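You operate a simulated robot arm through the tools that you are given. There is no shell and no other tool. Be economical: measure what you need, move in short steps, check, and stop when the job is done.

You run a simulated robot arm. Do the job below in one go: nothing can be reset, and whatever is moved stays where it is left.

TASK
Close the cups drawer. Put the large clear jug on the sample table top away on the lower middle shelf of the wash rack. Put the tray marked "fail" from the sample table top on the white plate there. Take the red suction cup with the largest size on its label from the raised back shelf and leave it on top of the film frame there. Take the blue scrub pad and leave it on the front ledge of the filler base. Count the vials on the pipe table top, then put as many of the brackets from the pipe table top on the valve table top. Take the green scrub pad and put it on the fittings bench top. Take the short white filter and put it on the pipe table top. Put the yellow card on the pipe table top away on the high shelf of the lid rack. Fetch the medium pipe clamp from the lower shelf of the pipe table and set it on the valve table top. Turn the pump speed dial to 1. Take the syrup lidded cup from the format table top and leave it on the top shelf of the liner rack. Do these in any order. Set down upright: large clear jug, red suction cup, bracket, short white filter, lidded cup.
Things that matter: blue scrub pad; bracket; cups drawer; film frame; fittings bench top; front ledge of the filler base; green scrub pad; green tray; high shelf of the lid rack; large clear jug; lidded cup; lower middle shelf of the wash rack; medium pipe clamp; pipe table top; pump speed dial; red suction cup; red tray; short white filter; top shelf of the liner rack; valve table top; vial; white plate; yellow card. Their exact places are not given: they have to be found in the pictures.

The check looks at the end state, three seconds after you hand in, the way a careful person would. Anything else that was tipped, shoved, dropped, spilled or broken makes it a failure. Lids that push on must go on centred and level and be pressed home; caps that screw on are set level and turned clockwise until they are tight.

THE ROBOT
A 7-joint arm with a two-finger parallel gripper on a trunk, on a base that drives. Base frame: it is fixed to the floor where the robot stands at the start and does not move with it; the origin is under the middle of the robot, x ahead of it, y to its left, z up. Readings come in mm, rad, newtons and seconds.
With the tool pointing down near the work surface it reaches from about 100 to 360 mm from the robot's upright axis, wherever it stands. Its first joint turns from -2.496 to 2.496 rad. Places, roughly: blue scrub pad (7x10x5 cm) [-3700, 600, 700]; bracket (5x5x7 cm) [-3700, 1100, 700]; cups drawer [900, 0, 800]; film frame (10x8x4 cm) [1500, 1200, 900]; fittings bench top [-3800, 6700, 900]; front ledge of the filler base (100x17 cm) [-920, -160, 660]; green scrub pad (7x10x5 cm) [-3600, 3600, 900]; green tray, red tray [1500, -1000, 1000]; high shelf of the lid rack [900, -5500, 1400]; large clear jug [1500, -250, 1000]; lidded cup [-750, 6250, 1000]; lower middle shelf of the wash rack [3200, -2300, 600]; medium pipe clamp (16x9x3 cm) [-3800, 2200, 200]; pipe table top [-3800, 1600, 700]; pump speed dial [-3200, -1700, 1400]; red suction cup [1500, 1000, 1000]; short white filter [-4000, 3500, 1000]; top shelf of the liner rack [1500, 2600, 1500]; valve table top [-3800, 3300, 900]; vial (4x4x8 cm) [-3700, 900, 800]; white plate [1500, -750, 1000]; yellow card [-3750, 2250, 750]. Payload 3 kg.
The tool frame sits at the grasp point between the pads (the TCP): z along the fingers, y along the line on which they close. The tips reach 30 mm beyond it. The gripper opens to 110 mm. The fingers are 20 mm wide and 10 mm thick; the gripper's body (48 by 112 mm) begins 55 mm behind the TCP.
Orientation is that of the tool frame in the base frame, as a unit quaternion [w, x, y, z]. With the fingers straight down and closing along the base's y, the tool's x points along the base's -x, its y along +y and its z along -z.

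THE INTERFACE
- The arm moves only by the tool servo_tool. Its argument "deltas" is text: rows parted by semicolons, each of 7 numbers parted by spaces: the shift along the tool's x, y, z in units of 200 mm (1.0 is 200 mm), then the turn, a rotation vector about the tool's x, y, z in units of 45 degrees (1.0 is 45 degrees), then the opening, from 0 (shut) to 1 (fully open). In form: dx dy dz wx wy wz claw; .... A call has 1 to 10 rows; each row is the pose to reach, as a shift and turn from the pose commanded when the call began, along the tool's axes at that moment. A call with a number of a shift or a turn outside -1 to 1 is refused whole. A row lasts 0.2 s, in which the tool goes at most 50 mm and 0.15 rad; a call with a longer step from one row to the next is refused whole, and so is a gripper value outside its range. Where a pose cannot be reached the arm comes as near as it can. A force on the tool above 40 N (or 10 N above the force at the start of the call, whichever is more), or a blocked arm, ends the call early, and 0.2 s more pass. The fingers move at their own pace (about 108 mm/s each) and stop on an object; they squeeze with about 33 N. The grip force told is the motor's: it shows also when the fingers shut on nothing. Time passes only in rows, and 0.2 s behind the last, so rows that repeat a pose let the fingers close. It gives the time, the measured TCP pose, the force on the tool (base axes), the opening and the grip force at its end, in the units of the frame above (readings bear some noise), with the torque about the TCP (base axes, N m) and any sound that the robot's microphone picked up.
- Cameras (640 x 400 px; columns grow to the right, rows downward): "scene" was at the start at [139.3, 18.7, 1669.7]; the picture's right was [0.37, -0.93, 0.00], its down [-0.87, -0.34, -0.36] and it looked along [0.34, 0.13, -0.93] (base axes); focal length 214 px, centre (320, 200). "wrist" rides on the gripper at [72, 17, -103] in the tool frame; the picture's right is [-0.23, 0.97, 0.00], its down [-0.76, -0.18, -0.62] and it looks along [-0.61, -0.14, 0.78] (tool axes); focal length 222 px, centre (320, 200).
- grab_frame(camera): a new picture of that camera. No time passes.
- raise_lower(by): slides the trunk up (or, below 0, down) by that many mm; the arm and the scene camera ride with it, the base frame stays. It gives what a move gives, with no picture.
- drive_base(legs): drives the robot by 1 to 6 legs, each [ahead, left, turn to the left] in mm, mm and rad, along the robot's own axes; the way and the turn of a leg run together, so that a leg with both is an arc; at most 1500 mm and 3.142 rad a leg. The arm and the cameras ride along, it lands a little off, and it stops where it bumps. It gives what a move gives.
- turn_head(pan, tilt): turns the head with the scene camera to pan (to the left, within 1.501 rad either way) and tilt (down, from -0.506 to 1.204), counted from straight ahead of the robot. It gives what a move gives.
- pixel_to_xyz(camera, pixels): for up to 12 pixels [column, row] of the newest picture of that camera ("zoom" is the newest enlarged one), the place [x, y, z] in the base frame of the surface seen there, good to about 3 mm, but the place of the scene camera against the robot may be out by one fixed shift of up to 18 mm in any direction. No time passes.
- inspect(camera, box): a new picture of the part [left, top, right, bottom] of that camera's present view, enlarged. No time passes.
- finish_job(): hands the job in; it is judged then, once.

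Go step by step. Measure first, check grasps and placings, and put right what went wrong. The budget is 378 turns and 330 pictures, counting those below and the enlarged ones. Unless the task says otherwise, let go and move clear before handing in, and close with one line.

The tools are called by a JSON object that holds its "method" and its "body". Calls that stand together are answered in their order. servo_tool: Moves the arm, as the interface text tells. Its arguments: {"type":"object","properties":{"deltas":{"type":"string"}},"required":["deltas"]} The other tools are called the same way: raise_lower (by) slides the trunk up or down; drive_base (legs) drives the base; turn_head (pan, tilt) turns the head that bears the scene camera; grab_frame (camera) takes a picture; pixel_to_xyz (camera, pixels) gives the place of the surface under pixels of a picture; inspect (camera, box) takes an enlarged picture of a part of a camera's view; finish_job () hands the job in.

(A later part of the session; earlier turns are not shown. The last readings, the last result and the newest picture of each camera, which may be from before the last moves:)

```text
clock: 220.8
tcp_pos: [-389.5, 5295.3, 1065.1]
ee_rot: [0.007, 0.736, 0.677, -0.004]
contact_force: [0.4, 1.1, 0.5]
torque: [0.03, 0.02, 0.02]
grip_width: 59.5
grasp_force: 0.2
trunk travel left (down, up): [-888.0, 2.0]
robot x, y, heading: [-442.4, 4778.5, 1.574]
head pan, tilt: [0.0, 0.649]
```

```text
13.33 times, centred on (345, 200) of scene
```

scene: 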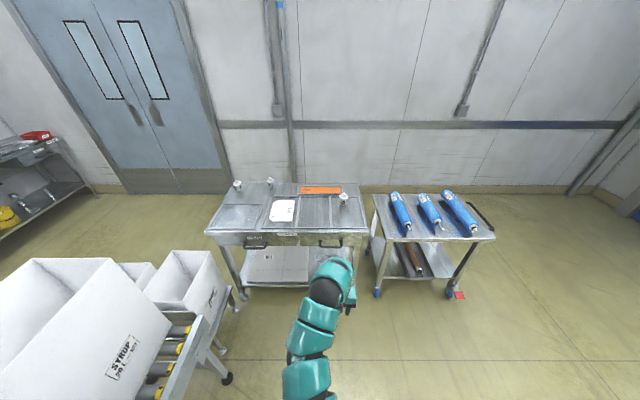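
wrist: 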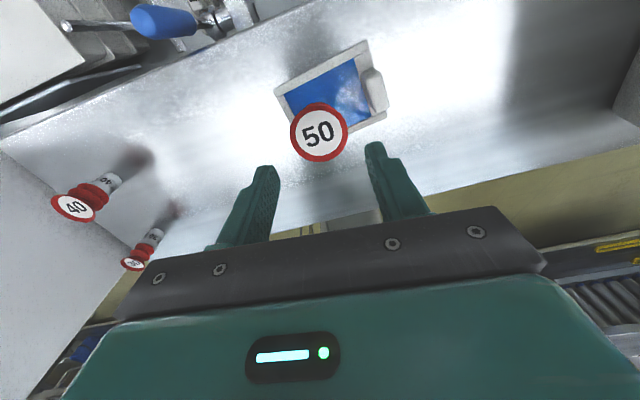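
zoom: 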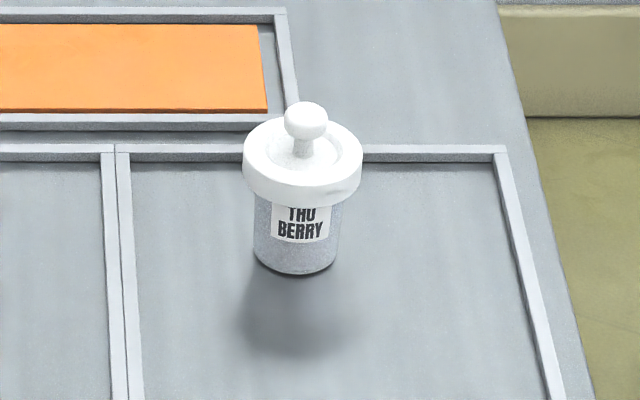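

The syrup cup is "WED SYRUP" at ≈(-800,6300). I'll pitch the tool to ~20° below horizontal to grip its body, and line up with x=-800.

{"method": "servo_tool", "body": {"deltas": "0 0 0 0 0.17 0 0.65; 0 0 0 0 0.34 0 0.65; 0 0 0 0 0.51 0 0.65; 0 0 0 0 0.68 0 0.65; 0 0 0 0 0.8 0 0.65"}}

{"method": "servo_tool", "body": {"deltas": "0 0 0 0 0.17 0 0.65; 0 0 0 0 0.34 0 0.65; 0 0 0 0 0.51 0 0.65; 0 0 0 0 0.68 0 0.65; 0 0 0 0 0.75 0 0.65"}}

{"method": "drive_base", "body": {"legs": [[0, 390, 0]]}}

{"method": "grab_frame", "body": {"camera": "wrist"}}

{"method": "grab_frame", "body": {"camera": "scene"}}

```text
clock: 222.0
tcp_pos: [-407.9, 5291.3, 1074.2]
ee_rot: [-0.188, 0.705, 0.651, 0.207]
contact_force: [-0.8, -0.2, 0.0]
torque: [0.02, 0.01, 0.04]
grip_width: 71.7
grasp_force: 0.0
out of reach, approached as far as the arm can: row 5
trunk travel left (down, up): [-888.0, 2.0]
robot x, y, heading: [-442.9, 4781.8, 1.575]
head pan, tilt: [0.0, 0.649]
```

```text
clock: 223.2
tcp_pos: [-406.2, 5291.0, 1073.7]
ee_rot: [-0.372, 0.588, 0.576, 0.429]
contact_force: [0.5, -1.7, -0.2]
torque: [0.0, 0.0, 0.04]
grip_width: 71.5
grasp_force: 0.1
out of reach, approached as far as the arm can: row 1, 5
trunk travel left (down, up): [-888.0, 2.0]
robot x, y, heading: [-441.0, 4780.8, 1.571]
head pan, tilt: [0.0, 0.649]
```

```text
clock: 224.4
tcp_pos: [-473.7, 5289.1, 1074.1]
ee_rot: [-0.377, 0.58, 0.585, 0.424]
contact_force: [-0.3, -0.2, -0.3]
torque: [-0.01, -0.06, 0.02]
grip_width: 71.6
grasp_force: 0.0
trunk travel left (down, up): [-888.0, 2.0]
robot x, y, heading: [-495.7, 4775.0, 1.604]
head pan, tilt: [0.0, 0.649]
stopped in leg 1: the robot was blocked; the commanded pose is now the measured one
```

```text
233 pictures are left
```

wrist: 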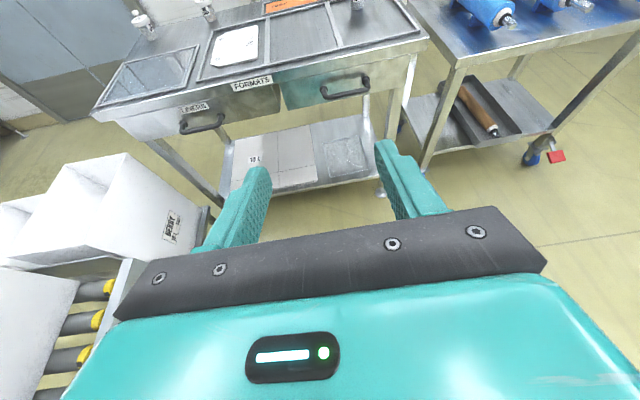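

```text
232 pictures are left
```

scene: 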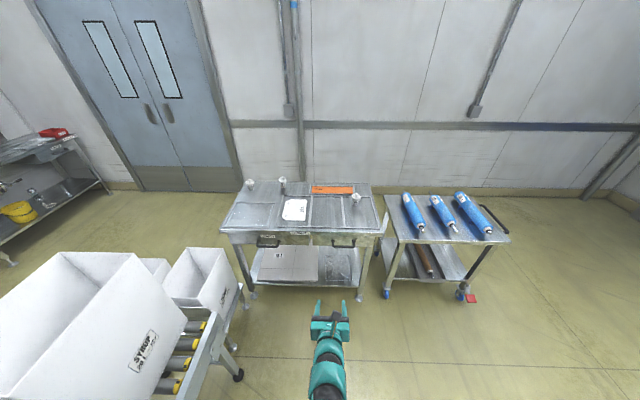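

The base touched the roller conveyor on the left. I'll move away, and measure the conveyor end and white bin.

{"method": "drive_base", "body": {"legs": [[0, -80, -0.03]]}}

{"method": "pixel_to_xyz", "body": {"camera": "scene", "pixels": [[236, 375], [240, 310], [238, 290], [200, 330], [165, 385], [250, 295], [360, 295], [283, 185], [230, 230], [380, 228]]}}

```text
clock: 225.4
tcp_pos: [-374.7, 5288.8, 1073.3]
ee_rot: [-0.37, 0.589, 0.576, 0.429]
contact_force: [0.9, 0.1, -0.4]
torque: [0.02, 0.01, 0.04]
grip_width: 71.4
grasp_force: 0.0
trunk travel left (down, up): [-888.0, 2.0]
robot x, y, heading: [-412.6, 4777.1, 1.564]
head pan, tilt: [0.0, 0.649]
```

```text
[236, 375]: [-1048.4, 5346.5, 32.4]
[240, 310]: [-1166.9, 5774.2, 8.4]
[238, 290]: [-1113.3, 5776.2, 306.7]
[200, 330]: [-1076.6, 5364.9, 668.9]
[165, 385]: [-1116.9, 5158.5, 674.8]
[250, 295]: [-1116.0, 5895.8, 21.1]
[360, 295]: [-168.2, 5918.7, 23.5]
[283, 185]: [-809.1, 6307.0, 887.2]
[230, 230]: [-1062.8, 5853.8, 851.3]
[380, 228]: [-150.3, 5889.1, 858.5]
```

Go forward to y≈5490, then left to x≈-745 (conveyor edge at x=-1048, ends y≈5370).

{"method": "drive_base", "body": {"legs": [[700, 0, 0.007], [0, 335, 0]]}}

{"method": "grab_frame", "body": {"camera": "scene"}}

{"method": "grab_frame", "body": {"camera": "wrist"}}

```text
clock: 231.1
tcp_pos: [-714.5, 5984.0, 1074.1]
ee_rot: [-0.372, 0.586, 0.579, 0.428]
contact_force: [-0.1, 1.1, 0.4]
torque: [0.02, -0.01, -0.02]
grip_width: 71.3
grasp_force: 0.1
trunk travel left (down, up): [-888.0, 2.0]
robot x, y, heading: [-745.5, 5469.1, 1.577]
head pan, tilt: [0.0, 0.649]
```

```text
231 pictures are left
```

scene: 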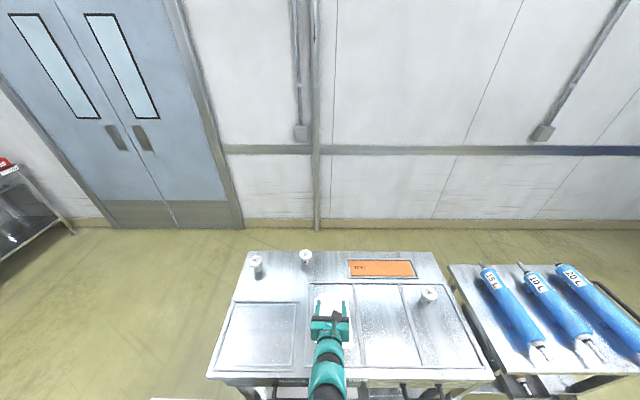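

```text
230 pictures are left
```

wrist: 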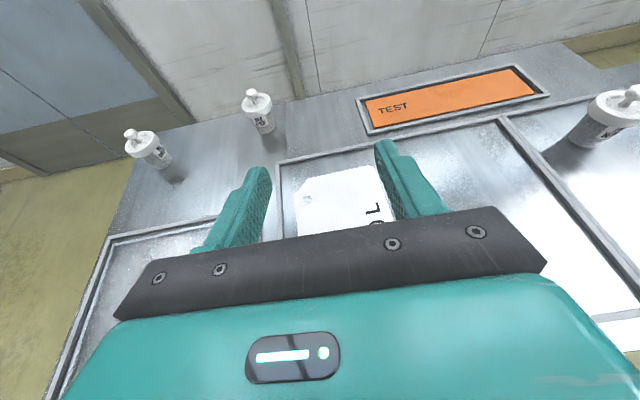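

The syrup cup is at wrist (260,112). Measure its body and lid.

{"method": "inspect", "body": {"camera": "wrist", "box": [220, 75, 300, 145]}}

{"method": "pixel_to_xyz", "body": {"camera": "wrist", "pixels": [[256, 98], [262, 120], [264, 130], [258, 126], [270, 124], [257, 108], [246, 104], [270, 100], [290, 140], [240, 150]]}}

```text
5.71 times, centred on (260, 110) of wrist
```

zoom: 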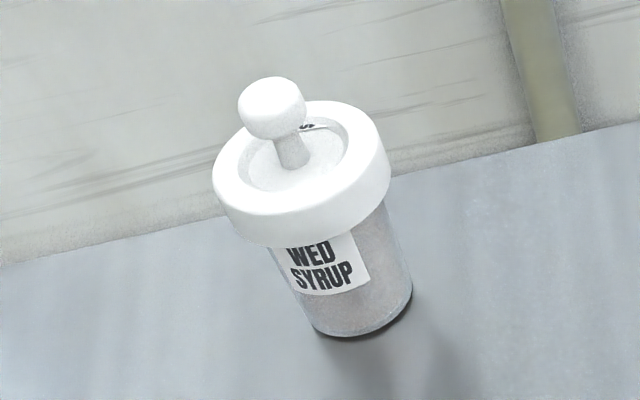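

```text
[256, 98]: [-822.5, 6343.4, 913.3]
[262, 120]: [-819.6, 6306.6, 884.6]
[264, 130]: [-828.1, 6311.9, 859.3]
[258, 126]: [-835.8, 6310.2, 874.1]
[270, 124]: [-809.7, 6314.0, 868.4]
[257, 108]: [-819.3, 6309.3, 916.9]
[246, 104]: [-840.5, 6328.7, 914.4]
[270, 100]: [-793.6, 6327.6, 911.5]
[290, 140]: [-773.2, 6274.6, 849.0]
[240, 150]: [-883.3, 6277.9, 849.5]
```

Cup centre ≈(-820,6333), body z 849–890. Lower the trunk 130 and move to a pre-grasp with a 10° pitch.

{"method": "raise_lower", "body": {"by": -130}}

{"method": "servo_tool", "body": {"deltas": "0.02 -0.08 0.15 0 0.06 0 0.65; 0.04 -0.155 0.3 0 0.125 0 0.65; 0.06 -0.23 0.45 0 0.185 0 0.65; 0.079 -0.31 0.59 0 0.245 0 0.65"}}

{"method": "servo_tool", "body": {"deltas": "-0.008 -0.09 0.15 0 0 0 0.65; -0.017 -0.175 0.3 0 0 0 0.65; -0.025 -0.26 0.45 0 0 0 0.65; -0.034 -0.35 0.595 0 0 0 0.65; -0.034 -0.35 0.595 0 0 0 0.65"}}

{"method": "grab_frame", "body": {"camera": "wrist"}}

```text
clock: 232.6
tcp_pos: [-713.5, 5984.9, 943.0]
ee_rot: [-0.372, 0.587, 0.578, 0.428]
contact_force: [-0.3, 0.1, 0.3]
torque: [0.01, 0.03, 0.02]
grip_width: 71.2
grasp_force: 0.0
trunk travel left (down, up): [-758.0, 132.0]
robot x, y, heading: [-743.9, 5471.7, 1.581]
head pan, tilt: [0.0, 0.649]
```

```text
clock: 233.6
tcp_pos: [-765.8, 6104.0, 913.9]
ee_rot: [-0.426, 0.543, 0.539, 0.483]
contact_force: [0.9, 0.9, 0.2]
torque: [-0.02, 0.02, 0.01]
grip_width: 71.3
grasp_force: 0.0
trunk travel left (down, up): [-758.0, 132.0]
robot x, y, heading: [-745.3, 5473.5, 1.581]
head pan, tilt: [0.0, 0.649]
```

```text
clock: 234.6
tcp_pos: [-792.5, 6218.3, 892.8]
ee_rot: [-0.414, 0.571, 0.499, 0.504]
contact_force: [2.2, 0.6, 5.1]
torque: [-0.25, 0.02, 0.15]
grip_width: 71.7
grasp_force: 0.1
trunk travel left (down, up): [-758.0, 132.0]
robot x, y, heading: [-746.2, 5473.2, 1.577]
head pan, tilt: [0.0, 0.649]
stopped in row 4: the force on the tool passed its limit at 113 N (the readings are from after the stop); the commanded pose is now the measured one
```

```text
228 pictures are left
```

wrist: 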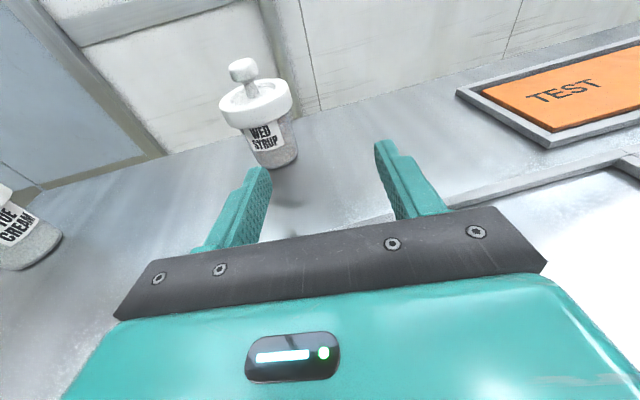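

Something hit with 113 N, probably an arm link at the table edge. Look from the scene camera.

{"method": "grab_frame", "body": {"camera": "scene"}}

{"method": "inspect", "body": {"camera": "scene", "box": [200, 220, 440, 400]}}

```text
227 pictures are left
```

scene: 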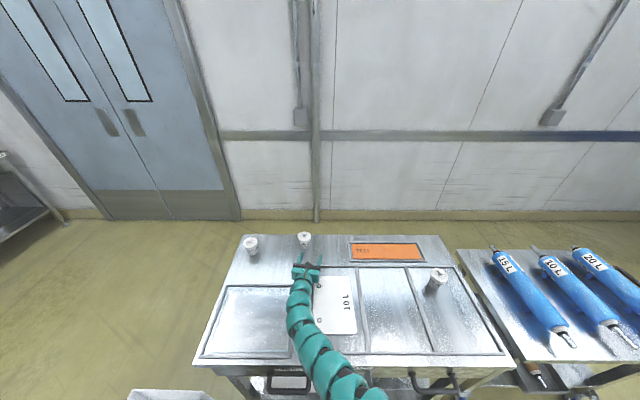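

```text
2.22 times, centred on (320, 310) of scene
```

zoom: 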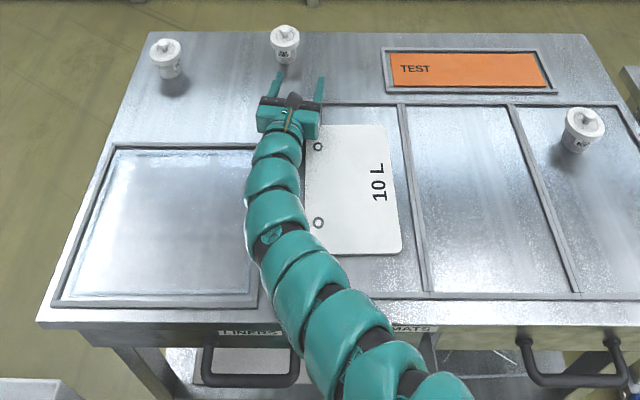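

The arm lies too flat and touched the table. I'll raise the trunk 110 mm (clearing the table) and check the 10 L plate and cups haven't moved.

{"method": "raise_lower", "body": {"by": 110}}

{"method": "servo_tool", "body": {"deltas": "0 0 -0.2 0 -0.15 0 0.65; 0 0 -0.4 0 -0.3 0 0.65; 0 0 -0.4 0 -0.45 0 0.65; 0 0 -0.4 0 -0.45 0 0.65"}}

{"method": "grab_frame", "body": {"camera": "wrist"}}

{"method": "inspect", "body": {"camera": "scene", "box": [200, 220, 440, 400]}}

```text
clock: 236.1
tcp_pos: [-793.1, 6218.5, 1001.6]
ee_rot: [-0.413, 0.572, 0.499, 0.503]
contact_force: [0.4, 0.1, -0.9]
torque: [-0.01, -0.04, -0.02]
grip_width: 71.6
grasp_force: 0.1
trunk travel left (down, up): [-868.0, 22.0]
robot x, y, heading: [-744.0, 5471.8, 1.584]
head pan, tilt: [0.0, 0.649]
```

```text
clock: 237.1
tcp_pos: [-806.5, 6140.2, 1014.5]
ee_rot: [-0.321, 0.649, 0.565, 0.395]
contact_force: [-0.6, -0.3, -0.7]
torque: [-0.01, 0.02, -0.05]
grip_width: 71.6
grasp_force: 0.1
trunk travel left (down, up): [-868.0, 22.0]
robot x, y, heading: [-743.6, 5477.7, 1.581]
head pan, tilt: [0.0, 0.649]
```

```text
225 pictures are left
```

wrist: 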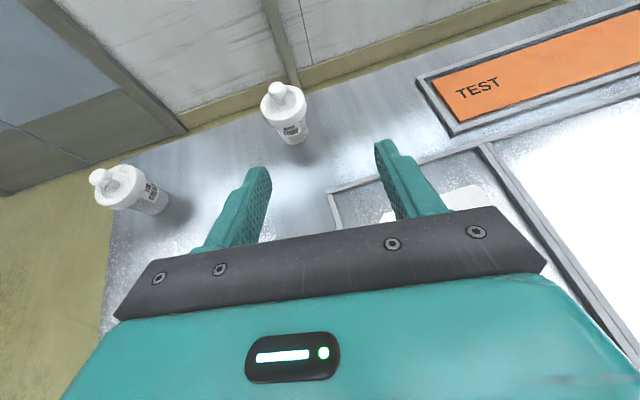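

```text
2.22 times, centred on (320, 310) of scene
```

zoom: 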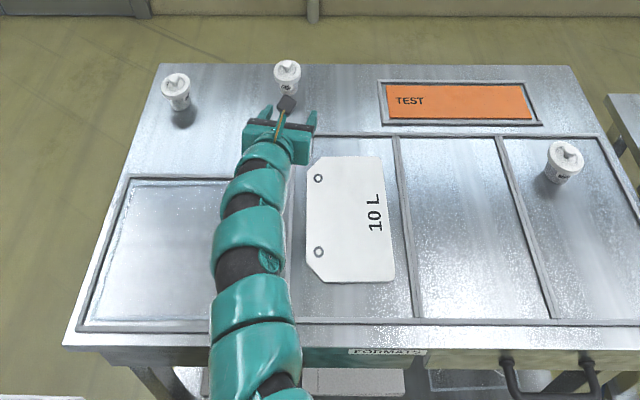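

Nothing has shifted. Re-measure the cup from here.

{"method": "inspect", "body": {"camera": "wrist", "box": [245, 70, 325, 150]}}

{"method": "pixel_to_xyz", "body": {"camera": "wrist", "pixels": [[292, 132], [295, 142], [285, 136], [303, 132], [286, 118], [266, 108], [305, 104], [278, 90], [330, 150]]}}

{"method": "pixel_to_xyz", "body": {"camera": "zoom", "pixels": [[320, 340], [300, 320], [380, 300], [330, 280], [350, 370], [180, 180], [400, 180]]}}

```text
5.00 times, centred on (285, 110) of wrist
```

zoom: 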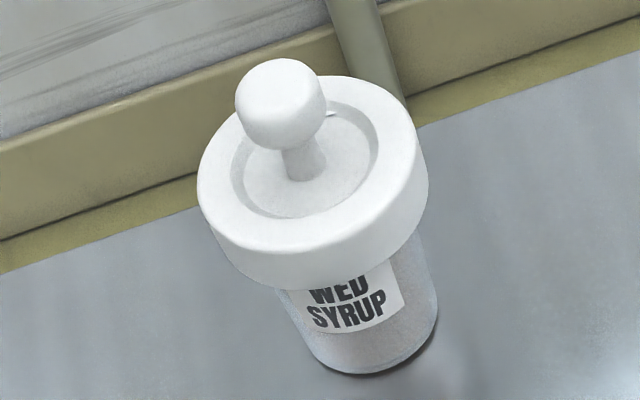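

```text
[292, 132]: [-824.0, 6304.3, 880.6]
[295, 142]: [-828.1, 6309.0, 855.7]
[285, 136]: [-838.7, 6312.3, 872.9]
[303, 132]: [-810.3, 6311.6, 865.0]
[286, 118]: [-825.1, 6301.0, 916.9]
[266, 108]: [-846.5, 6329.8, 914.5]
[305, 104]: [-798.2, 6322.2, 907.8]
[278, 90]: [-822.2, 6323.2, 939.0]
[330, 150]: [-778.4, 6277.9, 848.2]
```

```text
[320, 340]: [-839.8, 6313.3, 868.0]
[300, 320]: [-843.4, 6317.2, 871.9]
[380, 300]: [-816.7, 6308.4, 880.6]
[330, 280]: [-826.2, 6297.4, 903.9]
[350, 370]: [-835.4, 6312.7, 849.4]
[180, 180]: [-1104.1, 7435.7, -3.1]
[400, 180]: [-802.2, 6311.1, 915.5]
```

Cup axis (-823,6327), lid bottom z≈896. Move to a pre-grasp 100 mm back along the fingers at 29° pitch.

{"method": "servo_tool", "body": {"deltas": "-0.05 -0.06 0.145 0 0 0 0.65; -0.1 -0.12 0.29 0 0 0 0.65; -0.15 -0.18 0.435 0 0 0 0.65; -0.198 -0.242 0.58 0 0 0 0.65; -0.198 -0.242 0.58 0 0 0 0.65"}}

{"method": "grab_frame", "body": {"camera": "wrist"}}

{"method": "grab_frame", "body": {"camera": "scene"}}

```text
clock: 238.2
tcp_pos: [-838.5, 6230.0, 922.5]
ee_rot: [-0.321, 0.65, 0.565, 0.394]
contact_force: [-0.3, 0.3, 0.8]
torque: [0.02, 0.0, 0.02]
grip_width: 71.5
grasp_force: 0.0
trunk travel left (down, up): [-868.0, 22.0]
robot x, y, heading: [-745.8, 5471.4, 1.577]
head pan, tilt: [0.0, 0.649]
```

```text
222 pictures are left
```

wrist: 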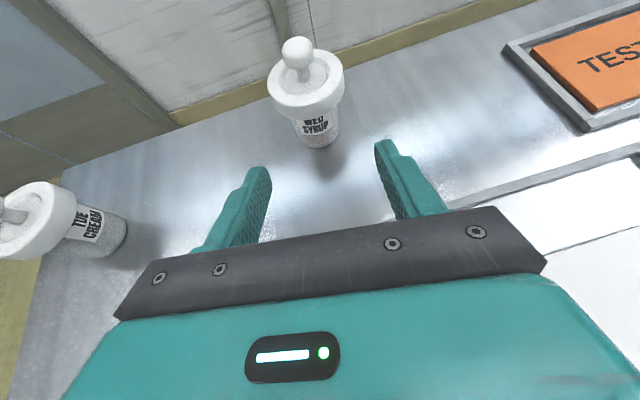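

```text
221 pictures are left
```

scene: 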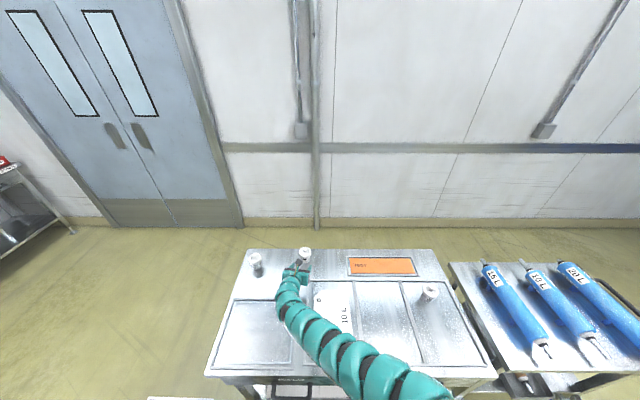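

Aligned: the cup sits between the fingers. Advance 100 mm and close.

{"method": "servo_tool", "body": {"deltas": "0 0 0.17 0 0 0 0.65; 0 0 0.34 0 0 0 0.65; 0 0 0.48 0 0 0 0.65; 0 0 0.48 0 0 0 0.65; 0 0 0.48 0 0 0 0.3; 0 0 0.48 0 0 0 0; 0 0 0.48 0 0 0 0"}}

{"method": "grab_frame", "body": {"camera": "wrist"}}

```text
clock: 239.8
tcp_pos: [-814.2, 6269.5, 904.3]
ee_rot: [-0.319, 0.651, 0.564, 0.395]
contact_force: [-0.1, -0.2, -0.3]
torque: [-0.03, 0.01, 0.0]
grip_width: 0.1
grasp_force: 33.5
out of reach, approached as far as the arm can: row 2, 3, 4, 5, 6, 7
trunk travel left (down, up): [-868.0, 22.0]
robot x, y, heading: [-745.9, 5469.2, 1.58]
head pan, tilt: [0.0, 0.649]
```

```text
220 pictures are left
```

wrist: 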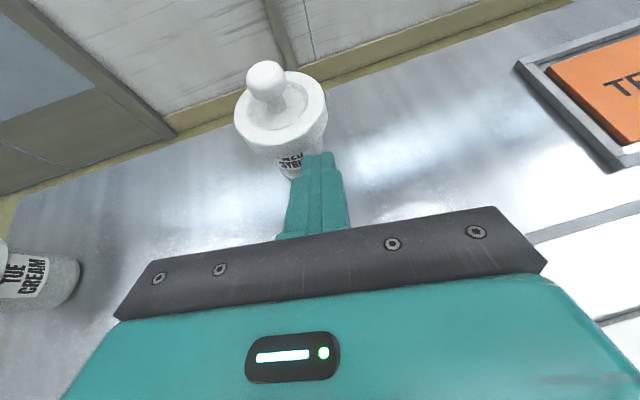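

Out of reach: it closed short of the cup. Back up, reopen, and drive 50 mm closer.

{"method": "servo_tool", "body": {"deltas": "0 0 -0.2 0 0 0 0; 0 0 -0.3 0 0 0 0.4; 0 0 -0.3 0 0 0 0.65; 0 0 -0.3 0 0 0 0.65"}}

{"method": "drive_base", "body": {"legs": [[50, 0, 0]]}}

{"method": "grab_frame", "body": {"camera": "wrist"}}

```text
clock: 240.8
tcp_pos: [-825.0, 6215.6, 934.0]
ee_rot: [-0.32, 0.651, 0.564, 0.395]
contact_force: [0.3, 0.4, -0.4]
torque: [0.01, -0.01, 0.01]
grip_width: 71.5
grasp_force: 0.1
trunk travel left (down, up): [-868.0, 22.0]
robot x, y, heading: [-747.0, 5474.0, 1.583]
head pan, tilt: [0.0, 0.649]
```

```text
clock: 241.8
tcp_pos: [-825.8, 6268.0, 931.6]
ee_rot: [-0.319, 0.651, 0.565, 0.394]
contact_force: [0.1, 0.5, 0.0]
torque: [0.02, 0.02, 0.0]
grip_width: 71.3
grasp_force: 0.1
trunk travel left (down, up): [-868.0, 22.0]
robot x, y, heading: [-743.0, 5519.0, 1.581]
head pan, tilt: [0.0, 0.649]
```

```text
219 pictures are left
```

wrist: 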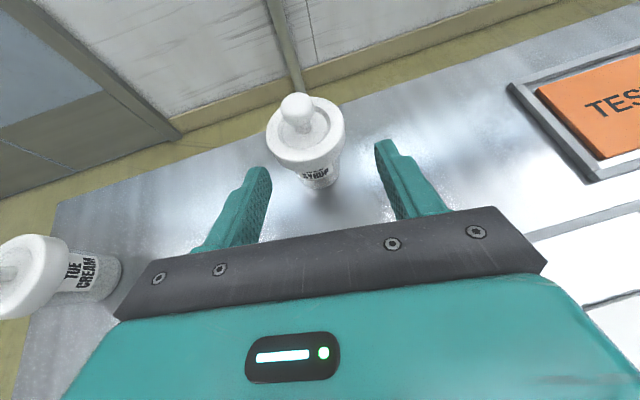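

Lower the trunk 40 mm, then advance the remaining ~47 mm and close.

{"method": "raise_lower", "body": {"by": -40}}

{"method": "servo_tool", "body": {"deltas": "0.02 -0.035 0.1 0 0 0 0.65; 0.04 -0.035 0.2 0 0 0 0.65; 0.04 -0.035 0.236 0 0 0 0.65; 0.04 -0.035 0.236 0 0 0 0.65"}}

{"method": "grab_frame", "body": {"camera": "wrist"}}

```text
clock: 242.6
tcp_pos: [-825.3, 6267.0, 894.4]
ee_rot: [-0.319, 0.651, 0.564, 0.395]
contact_force: [-0.4, 0.0, -0.8]
torque: [0.0, 0.01, -0.02]
grip_width: 71.5
grasp_force: 0.0
trunk travel left (down, up): [-828.0, 62.0]
robot x, y, heading: [-745.3, 5525.9, 1.58]
head pan, tilt: [0.0, 0.649]
```

```text
clock: 243.6
tcp_pos: [-826.3, 6311.0, 878.3]
ee_rot: [-0.32, 0.651, 0.565, 0.394]
contact_force: [-0.6, 0.3, -0.5]
torque: [0.0, -0.01, 0.0]
grip_width: 71.6
grasp_force: 0.0
trunk travel left (down, up): [-828.0, 62.0]
robot x, y, heading: [-747.8, 5524.9, 1.584]
head pan, tilt: [0.0, 0.649]
```

```text
218 pictures are left
```

wrist: 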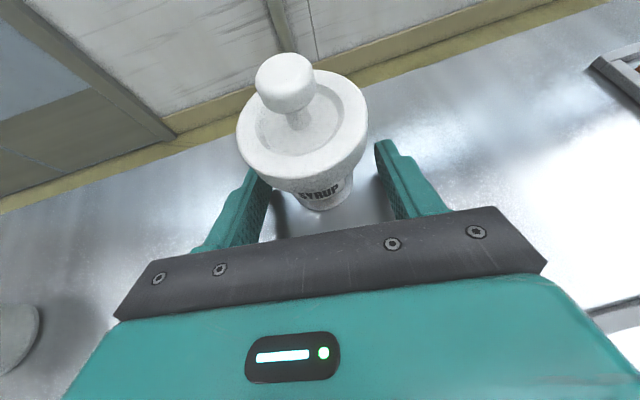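

Body is between the fingers beneath the lid. Lower 1–2 mm isn't needed; close, then lift by trunk.

{"method": "servo_tool", "body": {"deltas": "0 0 0 0 0 0 0.4; 0 0 0 0 0 0 0.1; 0 0 0 0 0 0 0; 0 0 0 0 0 0 0"}}

{"method": "raise_lower", "body": {"by": 50}}

{"method": "grab_frame", "body": {"camera": "wrist"}}

```text
clock: 244.6
tcp_pos: [-827.3, 6310.3, 877.8]
ee_rot: [-0.32, 0.651, 0.564, 0.395]
contact_force: [-0.7, 0.7, 0.5]
torque: [0.01, -0.01, 0.02]
grip_width: 45.9
grasp_force: 32.9
trunk travel left (down, up): [-828.0, 62.0]
robot x, y, heading: [-747.5, 5523.5, 1.578]
head pan, tilt: [0.0, 0.649]
```

```text
clock: 245.5
tcp_pos: [-825.8, 6311.0, 926.6]
ee_rot: [-0.32, 0.651, 0.565, 0.395]
contact_force: [0.5, 0.2, -1.8]
torque: [-0.01, 0.0, 0.01]
grip_width: 46.0
grasp_force: 32.9
trunk travel left (down, up): [-878.0, 12.0]
robot x, y, heading: [-748.3, 5521.9, 1.572]
head pan, tilt: [0.0, 0.649]
```

```text
217 pictures are left
```

wrist: 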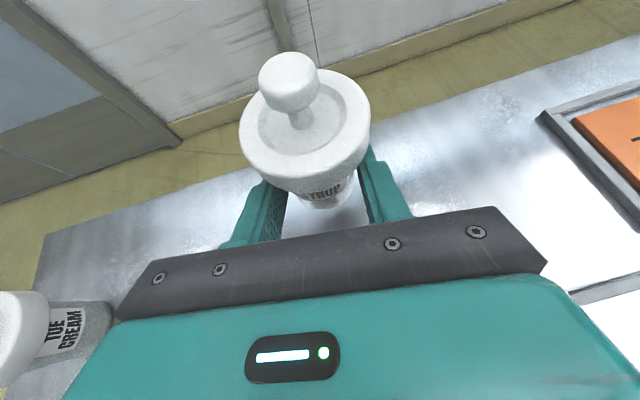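

The syrup cup is held level (46 mm). Now back out carefully around the other cups and head for the liner rack, turning to face +x.

{"method": "drive_base", "body": {"legs": [[-350, 0, 0], [0, -300, 0], [-300, 0, 0], [0, -800, 0], [0, 0, -1.571]]}}

{"method": "turn_head", "body": {"pan": -0.7, "tilt": 0.3}}

{"method": "grab_frame", "body": {"camera": "scene"}}

```text
clock: 258.8
tcp_pos: [1145.8, 4933.4, 928.6]
ee_rot: [0.065, 0.858, -0.081, 0.504]
contact_force: [-0.2, -0.3, -0.1]
torque: [-0.01, 0.01, 0.01]
grip_width: 45.6
grasp_force: 32.8
trunk travel left (down, up): [-878.0, 12.0]
robot x, y, heading: [352.2, 4892.7, -0.037]
head pan, tilt: [0.0, 0.649]
```

```text
clock: 259.9
tcp_pos: [1145.4, 4934.9, 928.1]
ee_rot: [0.064, 0.858, -0.08, 0.503]
contact_force: [0.0, -0.1, -0.5]
torque: [-0.01, 0.03, -0.02]
grip_width: 45.7
grasp_force: 32.7
trunk travel left (down, up): [-878.0, 12.0]
robot x, y, heading: [357.6, 4894.6, -0.04]
head pan, tilt: [-0.7, 0.3]
```

```text
216 pictures are left
```

scene: 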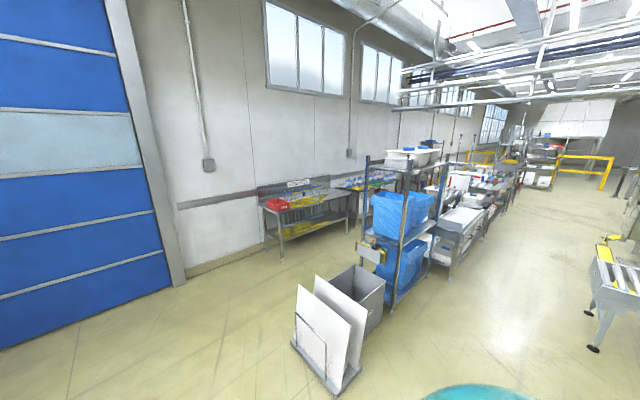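

Measure rack posts, panel stand and the roller conveyor on the right.

{"method": "pixel_to_xyz", "body": {"camera": "scene", "pixels": [[405, 170], [368, 170], [440, 170], [395, 310], [420, 158], [430, 265], [592, 345], [605, 280], [345, 385], [425, 148], [375, 290], [440, 140]]}}

{"method": "inspect", "body": {"camera": "scene", "box": [340, 120, 500, 240]}}

```text
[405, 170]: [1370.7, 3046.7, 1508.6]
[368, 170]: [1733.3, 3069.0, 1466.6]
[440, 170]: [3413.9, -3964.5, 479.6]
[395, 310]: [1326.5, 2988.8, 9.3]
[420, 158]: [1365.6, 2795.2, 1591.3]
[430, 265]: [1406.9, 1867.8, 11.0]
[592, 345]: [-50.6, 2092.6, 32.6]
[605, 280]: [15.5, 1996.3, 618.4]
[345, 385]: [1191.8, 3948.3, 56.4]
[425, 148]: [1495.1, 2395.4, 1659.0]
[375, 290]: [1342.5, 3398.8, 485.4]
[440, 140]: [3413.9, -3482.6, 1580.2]
```

```text
3.33 times, centred on (420, 180) of scene
```

zoom: 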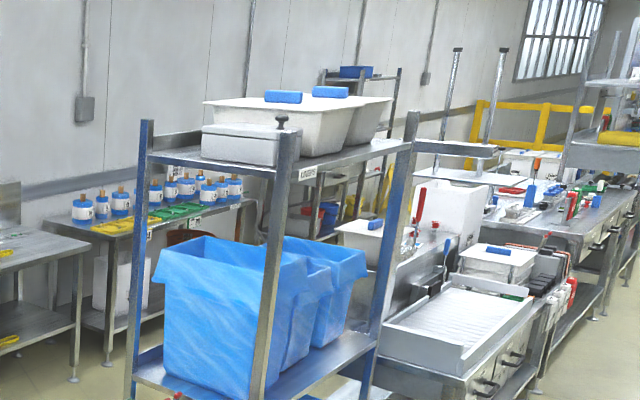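

The rack spans x 1320–1770, y 2170–3080; the front-right corner of the top shelf (y≈2250) looks free. Strafe right to y≈2500.

{"method": "drive_base", "body": {"legs": [[-40, 0, 0.04], [0, -1200, 0], [0, -1150, 0]]}}

{"method": "turn_head", "body": {"pan": 0.0, "tilt": 0.2}}

{"method": "grab_frame", "body": {"camera": "scene"}}

```text
clock: 271.9
tcp_pos: [1133.5, 2640.2, 927.6]
ee_rot: [0.049, 0.859, -0.054, 0.506]
contact_force: [-0.2, -0.3, -1.3]
torque: [0.03, 0.0, 0.01]
grip_width: 45.5
grasp_force: 33.1
trunk travel left (down, up): [-878.0, 12.0]
robot x, y, heading: [346.3, 2548.9, 0.019]
head pan, tilt: [-0.7, 0.3]
```

```text
clock: 272.9
tcp_pos: [1134.6, 2640.1, 927.8]
ee_rot: [0.048, 0.859, -0.054, 0.506]
contact_force: [-0.3, -0.5, -0.6]
torque: [0.01, 0.02, 0.01]
grip_width: 45.5
grasp_force: 33.5
trunk travel left (down, up): [-878.0, 12.0]
robot x, y, heading: [345.6, 2547.7, 0.023]
head pan, tilt: [0.0, 0.201]
```

```text
214 pictures are left
```

scene: 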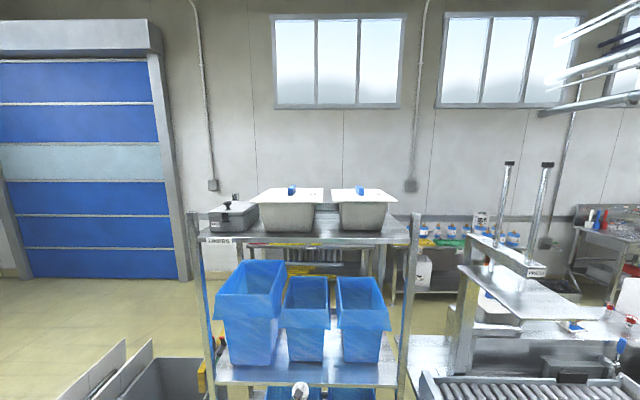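

{"method": "inspect", "body": {"camera": "scene", "box": [180, 170, 430, 260]}}

{"method": "pixel_to_xyz", "body": {"camera": "scene", "pixels": [[300, 237], [300, 242], [385, 237], [395, 225], [360, 238], [340, 228], [390, 210], [240, 236], [265, 230], [330, 235], [412, 235], [405, 230]]}}

```text
2.56 times, centred on (305, 215) of scene
```

zoom: 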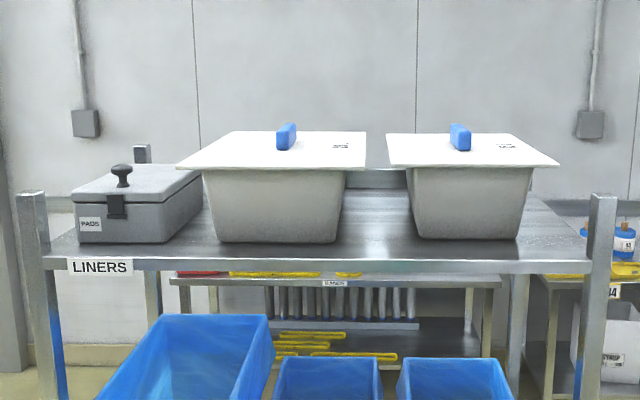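

```text
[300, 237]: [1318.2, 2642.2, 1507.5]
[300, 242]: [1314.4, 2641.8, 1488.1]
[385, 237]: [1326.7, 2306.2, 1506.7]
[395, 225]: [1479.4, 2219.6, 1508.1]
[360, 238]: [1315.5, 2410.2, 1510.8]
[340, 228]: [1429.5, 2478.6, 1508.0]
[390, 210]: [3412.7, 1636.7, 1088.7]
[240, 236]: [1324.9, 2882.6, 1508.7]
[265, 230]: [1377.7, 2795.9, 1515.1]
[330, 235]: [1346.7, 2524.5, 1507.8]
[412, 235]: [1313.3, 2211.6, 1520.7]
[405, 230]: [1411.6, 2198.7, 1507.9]
```

Shelf top is z≈1498; the gap between the bins at y≈2490 is free. I need to know how high the arm can go at this pitch, so test raising it.

{"method": "servo_tool", "body": {"deltas": "0.09 0 -0.22 0 0 0 0; 0.18 0 -0.44 0 0 0 0; 0.28 0 -0.66 0 0 0 0; 0.37 0 -0.886 0 0 0 0; 0.37 0 -0.886 0 0 0 0"}}

{"method": "servo_tool", "body": {"deltas": "0.2 0 -0.11 0 0 0 0; 0.4 0 -0.22 0 0 0 0; 0.6 0 -0.33 0 0 0 0; 0.8 0 -0.44 0 0 0 0; 0.8 0 -0.44 0 0 0 0"}}

{"method": "grab_frame", "body": {"camera": "scene"}}

```text
clock: 274.1
tcp_pos: [1016.5, 2660.6, 1076.8]
ee_rot: [0.049, 0.86, -0.055, 0.504]
contact_force: [-0.1, -0.8, -2.2]
torque: [0.01, -0.02, -0.02]
grip_width: 45.5
grasp_force: 33.6
trunk travel left (down, up): [-878.0, 12.0]
robot x, y, heading: [345.7, 2549.5, 0.025]
head pan, tilt: [0.0, 0.201]
```

```text
clock: 275.3
tcp_pos: [1016.0, 2665.6, 1259.8]
ee_rot: [0.05, 0.86, -0.055, 0.506]
contact_force: [0.0, 0.1, -1.1]
torque: [-0.02, 0.01, -0.02]
grip_width: 45.4
grasp_force: 33.0
trunk travel left (down, up): [-878.0, 12.0]
robot x, y, heading: [346.9, 2547.8, 0.021]
head pan, tilt: [0.0, 0.201]
```

```text
212 pictures are left
```

scene: 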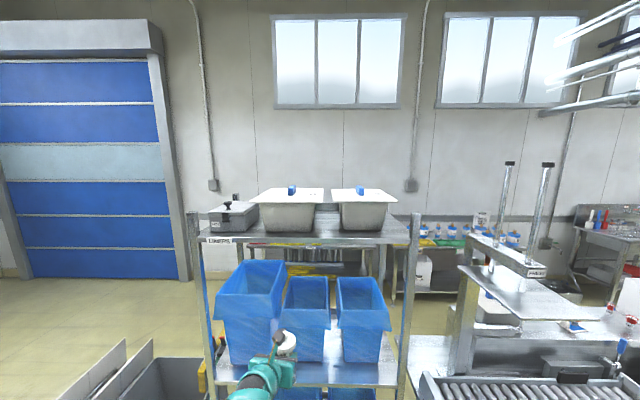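

It reached 1260 easily. Continue up another ~290 mm.

{"method": "servo_tool", "body": {"deltas": "0.2 0 -0.11 0 0 0 0; 0.4 0 -0.22 0 0 0 0; 0.6 0 -0.33 0 0 0 0; 0.8 0 -0.44 0 0 0 0; 0.8 0 -0.44 0 0 0 0"}}

{"method": "servo_tool", "body": {"deltas": "0.2 0 -0.11 0 0 0 0; 0.4 0 -0.22 0 0 0 0; 0.55 0 -0.3 0 0 0 0; 0.55 0 -0.3 0 0 0 0"}}

```text
clock: 276.5
tcp_pos: [1016.8, 2669.9, 1443.7]
ee_rot: [0.049, 0.86, -0.054, 0.506]
contact_force: [-0.4, 0.3, 0.0]
torque: [-0.02, 0.03, -0.02]
grip_width: 45.5
grasp_force: 32.9
trunk travel left (down, up): [-878.0, 12.0]
robot x, y, heading: [342.8, 2548.8, 0.02]
head pan, tilt: [0.0, 0.201]
```

```text
clock: 277.5
tcp_pos: [1019.7, 2675.3, 1570.2]
ee_rot: [0.05, 0.86, -0.055, 0.505]
contact_force: [0.1, -0.2, -1.1]
torque: [0.02, 0.04, -0.02]
grip_width: 45.5
grasp_force: 32.9
trunk travel left (down, up): [-878.0, 12.0]
robot x, y, heading: [349.1, 2550.9, 0.021]
head pan, tilt: [0.0, 0.201]
```

Reachable at z=1570. Now drive so the cup axis goes to (1365,2490): right ~183, ahead ~333 in two steps.

{"method": "drive_base", "body": {"legs": [[0, -190, -0.021], [270, 0, 0]]}}

{"method": "grab_frame", "body": {"camera": "wrist"}}

{"method": "grab_frame", "body": {"camera": "scene"}}

```text
clock: 280.6
tcp_pos: [1300.3, 2475.2, 1568.7]
ee_rot: [0.054, 0.859, -0.062, 0.505]
contact_force: [-0.3, 0.2, -0.8]
torque: [-0.01, -0.01, -0.02]
grip_width: 45.3
grasp_force: 32.9
trunk travel left (down, up): [-878.0, 12.0]
robot x, y, heading: [623.9, 2361.4, 0.001]
head pan, tilt: [0.0, 0.201]
```

```text
211 pictures are left
```

wrist: 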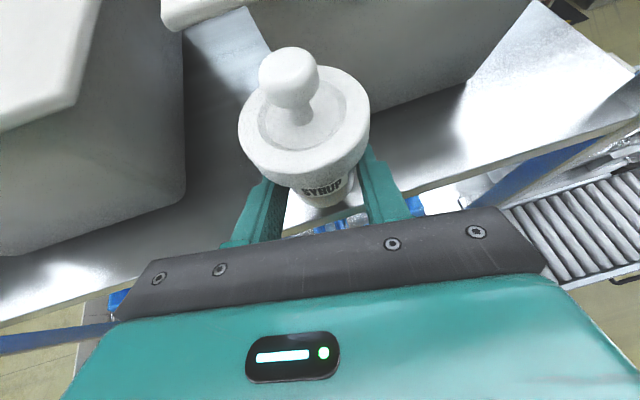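

```text
210 pictures are left
```

scene: 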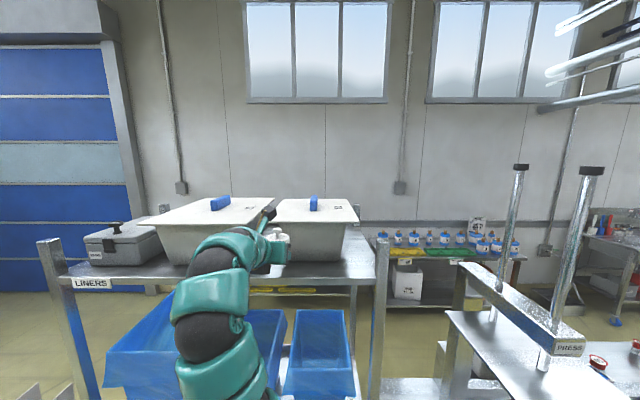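

Measure shelf front edge and the bins' base corners around the target spot.

{"method": "pixel_to_xyz", "body": {"camera": "wrist", "pixels": [[430, 150], [430, 186], [385, 106], [450, 88], [183, 180], [175, 205], [80, 240], [215, 200], [230, 100], [100, 290]]}}

```text
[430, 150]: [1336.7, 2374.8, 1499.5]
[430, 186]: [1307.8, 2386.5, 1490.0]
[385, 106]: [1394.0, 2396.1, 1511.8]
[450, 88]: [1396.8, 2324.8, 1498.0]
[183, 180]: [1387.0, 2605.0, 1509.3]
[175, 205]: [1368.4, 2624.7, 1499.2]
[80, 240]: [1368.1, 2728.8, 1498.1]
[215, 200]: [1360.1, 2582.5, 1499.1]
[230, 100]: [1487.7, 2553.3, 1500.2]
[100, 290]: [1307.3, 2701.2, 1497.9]
```

Free spot: x 1308–1396 at y≈2500 (left bin starts y≥2605). Drive ahead 50, left 30, then lower ~38 mm.

{"method": "drive_base", "body": {"legs": [[50, 30, 0]]}}

{"method": "servo_tool", "body": {"deltas": "-0.05 0 0.027 0 0 0 0; -0.1 0 0.055 0 0 0 0; -0.15 0 0.082 0 0 0 0; -0.15 0 0.082 0 0 0 0"}}

{"method": "grab_frame", "body": {"camera": "wrist"}}

```text
clock: 281.6
tcp_pos: [1353.2, 2507.1, 1568.2]
ee_rot: [0.055, 0.86, -0.062, 0.504]
contact_force: [-0.4, -0.4, -1.5]
torque: [0.0, -0.01, -0.05]
grip_width: 45.4
grasp_force: 31.8
trunk travel left (down, up): [-878.0, 12.0]
robot x, y, heading: [672.5, 2390.0, 0.003]
head pan, tilt: [0.0, 0.201]
```

```text
clock: 282.6
tcp_pos: [1351.4, 2505.6, 1533.7]
ee_rot: [0.054, 0.859, -0.061, 0.505]
contact_force: [0.0, -1.0, -1.0]
torque: [0.01, 0.01, -0.01]
grip_width: 45.4
grasp_force: 32.9
trunk travel left (down, up): [-878.0, 12.0]
robot x, y, heading: [671.3, 2387.2, 0.006]
head pan, tilt: [0.0, 0.201]
```

```text
209 pictures are left
```

wrist: 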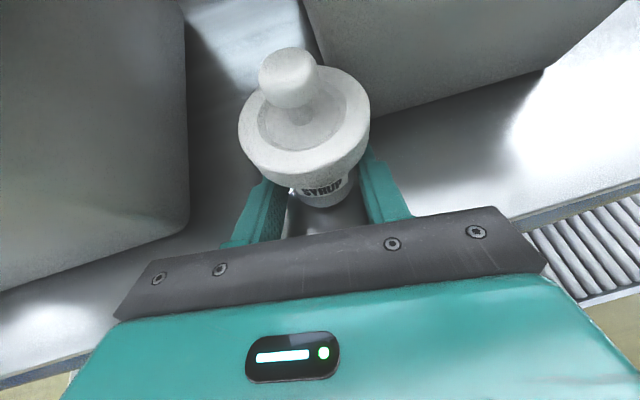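

Expect contact ~5 mm lower. Lower in 2 mm steps and watch the force.

{"method": "servo_tool", "body": {"deltas": "-0.009 0 0.005 0 0 0 0; -0.018 0 0.01 0 0 0 0; -0.026 0 0.014 0 0 0 0; -0.031 0 0.017 0 0 0 0"}}

```text
clock: 283.6
tcp_pos: [1349.7, 2505.5, 1529.0]
ee_rot: [0.053, 0.859, -0.062, 0.505]
contact_force: [-0.4, 0.3, -1.2]
torque: [-0.03, 0.02, -0.04]
grip_width: 45.5
grasp_force: 33.2
trunk travel left (down, up): [-878.0, 12.0]
robot x, y, heading: [673.3, 2387.4, 0.001]
head pan, tilt: [0.0, 0.201]
```

{"method": "servo_tool", "body": {"deltas": "-0.009 0 0.005 0 0 0 0; -0.013 0 0.007 0 0 0 0; -0.018 0 0.01 0 0 0 0; -0.022 0 0.012 0 0 0 0"}}

```text
clock: 284.6
tcp_pos: [1348.3, 2505.0, 1525.1]
ee_rot: [0.053, 0.859, -0.061, 0.506]
contact_force: [6.4, 2.7, 27.3]
torque: [-0.04, -0.55, -0.06]
grip_width: 45.4
grasp_force: 32.9
trunk travel left (down, up): [-878.0, 12.0]
robot x, y, heading: [671.1, 2388.1, 0.003]
head pan, tilt: [0.0, 0.201]
```

Contact at 27 N. Ease off 2 mm, open, and retreat along the fingers.

{"method": "servo_tool", "body": {"deltas": "0.012 0 -0.007 0 0 0 0; 0.012 0 -0.007 0 0 0 0.5; 0.012 0 -0.007 0 0 0 0.65; 0.012 0 -0.007 0 0 0 0.65; 0 0 -0.2 0 0 0 0.65; 0 0 -0.4 0 0 0 0.65; 0 0 -0.6 0 0 0 0.65"}}

{"method": "grab_frame", "body": {"camera": "wrist"}}

```text
clock: 286.2
tcp_pos: [1244.0, 2522.6, 1580.9]
ee_rot: [0.054, 0.859, -0.062, 0.505]
contact_force: [-0.4, -0.2, -0.2]
torque: [-0.02, -0.02, -0.02]
grip_width: 71.4
grasp_force: 0.0
trunk travel left (down, up): [-878.0, 12.0]
robot x, y, heading: [669.4, 2388.6, 0.005]
head pan, tilt: [0.0, 0.201]
```

```text
208 pictures are left
```

wrist: 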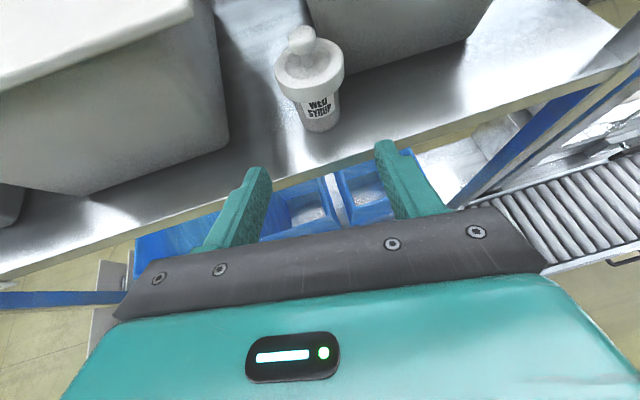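

The syrup cup stands upright on the liner rack. Back away, lower the arm, and look for the route to the west side.

{"method": "drive_base", "body": {"legs": [[-300, 0, 0]]}}

{"method": "servo_tool", "body": {"deltas": "-0.2 0 0.11 0 0 0 0.5; -0.4 0 0.22 0 0 0 0.5; -0.6 0 0.33 0 0 0 0.5; -0.8 0 0.44 0 0 0 0.5; -1 0 0.55 0 0 0 0.5"}}

{"method": "servo_tool", "body": {"deltas": "-0.2 0 0.11 0 0 0 0.5; -0.4 0 0.22 0 0 0 0.5; -0.6 0 0.2 0 0 0 0.5; -0.8 0 0.1 0 0 0 0.5; -0.9 0 0 0 0 0 0.5"}}

{"method": "turn_head", "body": {"pan": -1.5, "tilt": 0.3}}

{"method": "grab_frame", "body": {"camera": "scene"}}

```text
clock: 288.2
tcp_pos: [940.8, 2520.1, 1580.2]
ee_rot: [0.054, 0.859, -0.063, 0.505]
contact_force: [-0.5, -0.2, 0.1]
torque: [-0.03, -0.05, 0.0]
grip_width: 71.3
grasp_force: 0.0
trunk travel left (down, up): [-878.0, 12.0]
robot x, y, heading: [368.9, 2388.6, 0.0]
head pan, tilt: [0.0, 0.201]
```

```text
clock: 289.4
tcp_pos: [941.9, 2512.6, 1350.3]
ee_rot: [0.053, 0.859, -0.062, 0.506]
contact_force: [-0.1, 0.3, 0.8]
torque: [0.0, -0.02, 0.03]
grip_width: 55.1
grasp_force: 0.1
trunk travel left (down, up): [-878.0, 12.0]
robot x, y, heading: [369.0, 2389.6, -0.004]
head pan, tilt: [0.0, 0.201]
```

```text
clock: 290.6
tcp_pos: [853.0, 2522.9, 1194.5]
ee_rot: [0.054, 0.859, -0.063, 0.506]
contact_force: [0.1, 0.4, 0.2]
torque: [0.01, -0.01, 0.02]
grip_width: 55.2
grasp_force: 0.0
trunk travel left (down, up): [-878.0, 12.0]
robot x, y, heading: [371.1, 2388.1, 0.005]
head pan, tilt: [0.0, 0.201]
```

```text
clock: 292.2
tcp_pos: [854.2, 2522.7, 1194.2]
ee_rot: [0.054, 0.859, -0.063, 0.505]
contact_force: [-1.0, 1.4, 0.1]
torque: [0.0, 0.05, 0.02]
grip_width: 55.1
grasp_force: 0.1
trunk travel left (down, up): [-878.0, 12.0]
robot x, y, heading: [373.1, 2388.2, 0.004]
head pan, tilt: [-1.499, 0.3]
```

```text
207 pictures are left
```

scene: 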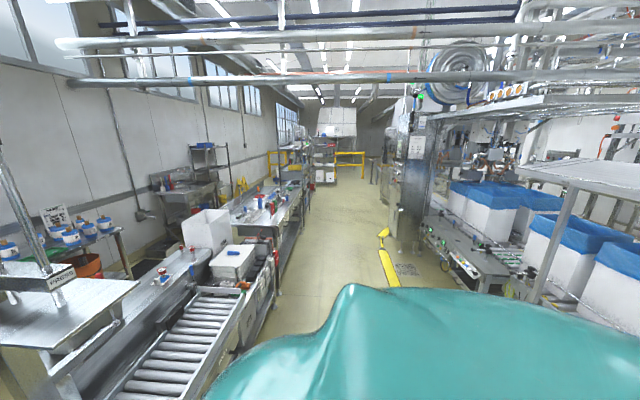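

Turn to face south (-y) and measure the yellow strip on the floor.

{"method": "drive_base", "body": {"legs": [[0, 0, -1.575]]}}

{"method": "turn_head", "body": {"pan": 0.0, "tilt": 0.4}}

{"method": "grab_frame", "body": {"camera": "scene"}}

```text
clock: 296.5
tcp_pos: [496.5, 1903.8, 1194.1]
ee_rot: [-0.399, -0.557, 0.657, -0.315]
contact_force: [-0.1, 0.5, 0.6]
torque: [0.01, -0.02, -0.02]
grip_width: 55.3
grasp_force: 0.0
trunk travel left (down, up): [-878.0, 12.0]
robot x, y, heading: [369.0, 2389.6, -1.591]
head pan, tilt: [-1.499, 0.3]
```

```text
clock: 298.1
tcp_pos: [494.3, 1903.6, 1193.2]
ee_rot: [-0.398, -0.557, 0.657, -0.315]
contact_force: [-0.2, 0.3, -1.4]
torque: [-0.01, -0.01, 0.0]
grip_width: 55.2
grasp_force: 0.1
trunk travel left (down, up): [-878.0, 12.0]
robot x, y, heading: [371.5, 2385.2, -1.585]
head pan, tilt: [0.0, 0.4]
```

```text
206 pictures are left
```

scene: 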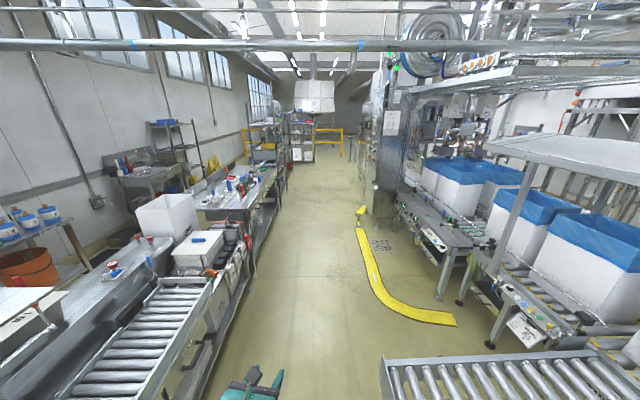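

{"method": "pixel_to_xyz", "body": {"camera": "scene", "pixels": [[370, 270], [395, 305], [440, 322], [361, 212], [390, 365], [440, 298], [375, 220], [255, 270], [300, 160], [345, 155], [360, 150], [385, 360]]}}

{"method": "inspect", "body": {"camera": "scene", "box": [330, 180, 480, 340]}}

```text
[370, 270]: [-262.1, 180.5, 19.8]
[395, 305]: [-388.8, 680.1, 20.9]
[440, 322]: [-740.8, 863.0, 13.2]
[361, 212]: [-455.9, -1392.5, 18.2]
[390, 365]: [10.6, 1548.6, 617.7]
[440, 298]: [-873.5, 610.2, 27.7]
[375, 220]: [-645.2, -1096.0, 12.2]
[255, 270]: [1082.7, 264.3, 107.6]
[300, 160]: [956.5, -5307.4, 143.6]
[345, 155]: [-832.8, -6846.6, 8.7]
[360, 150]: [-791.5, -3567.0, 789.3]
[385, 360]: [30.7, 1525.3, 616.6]
```

```text
2.50 times, centred on (405, 260) of scene
```

zoom: 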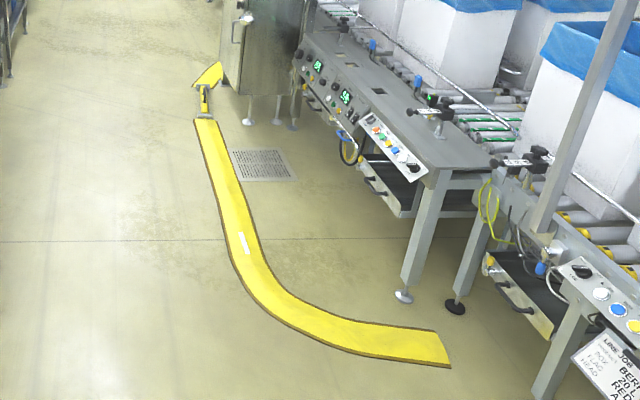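

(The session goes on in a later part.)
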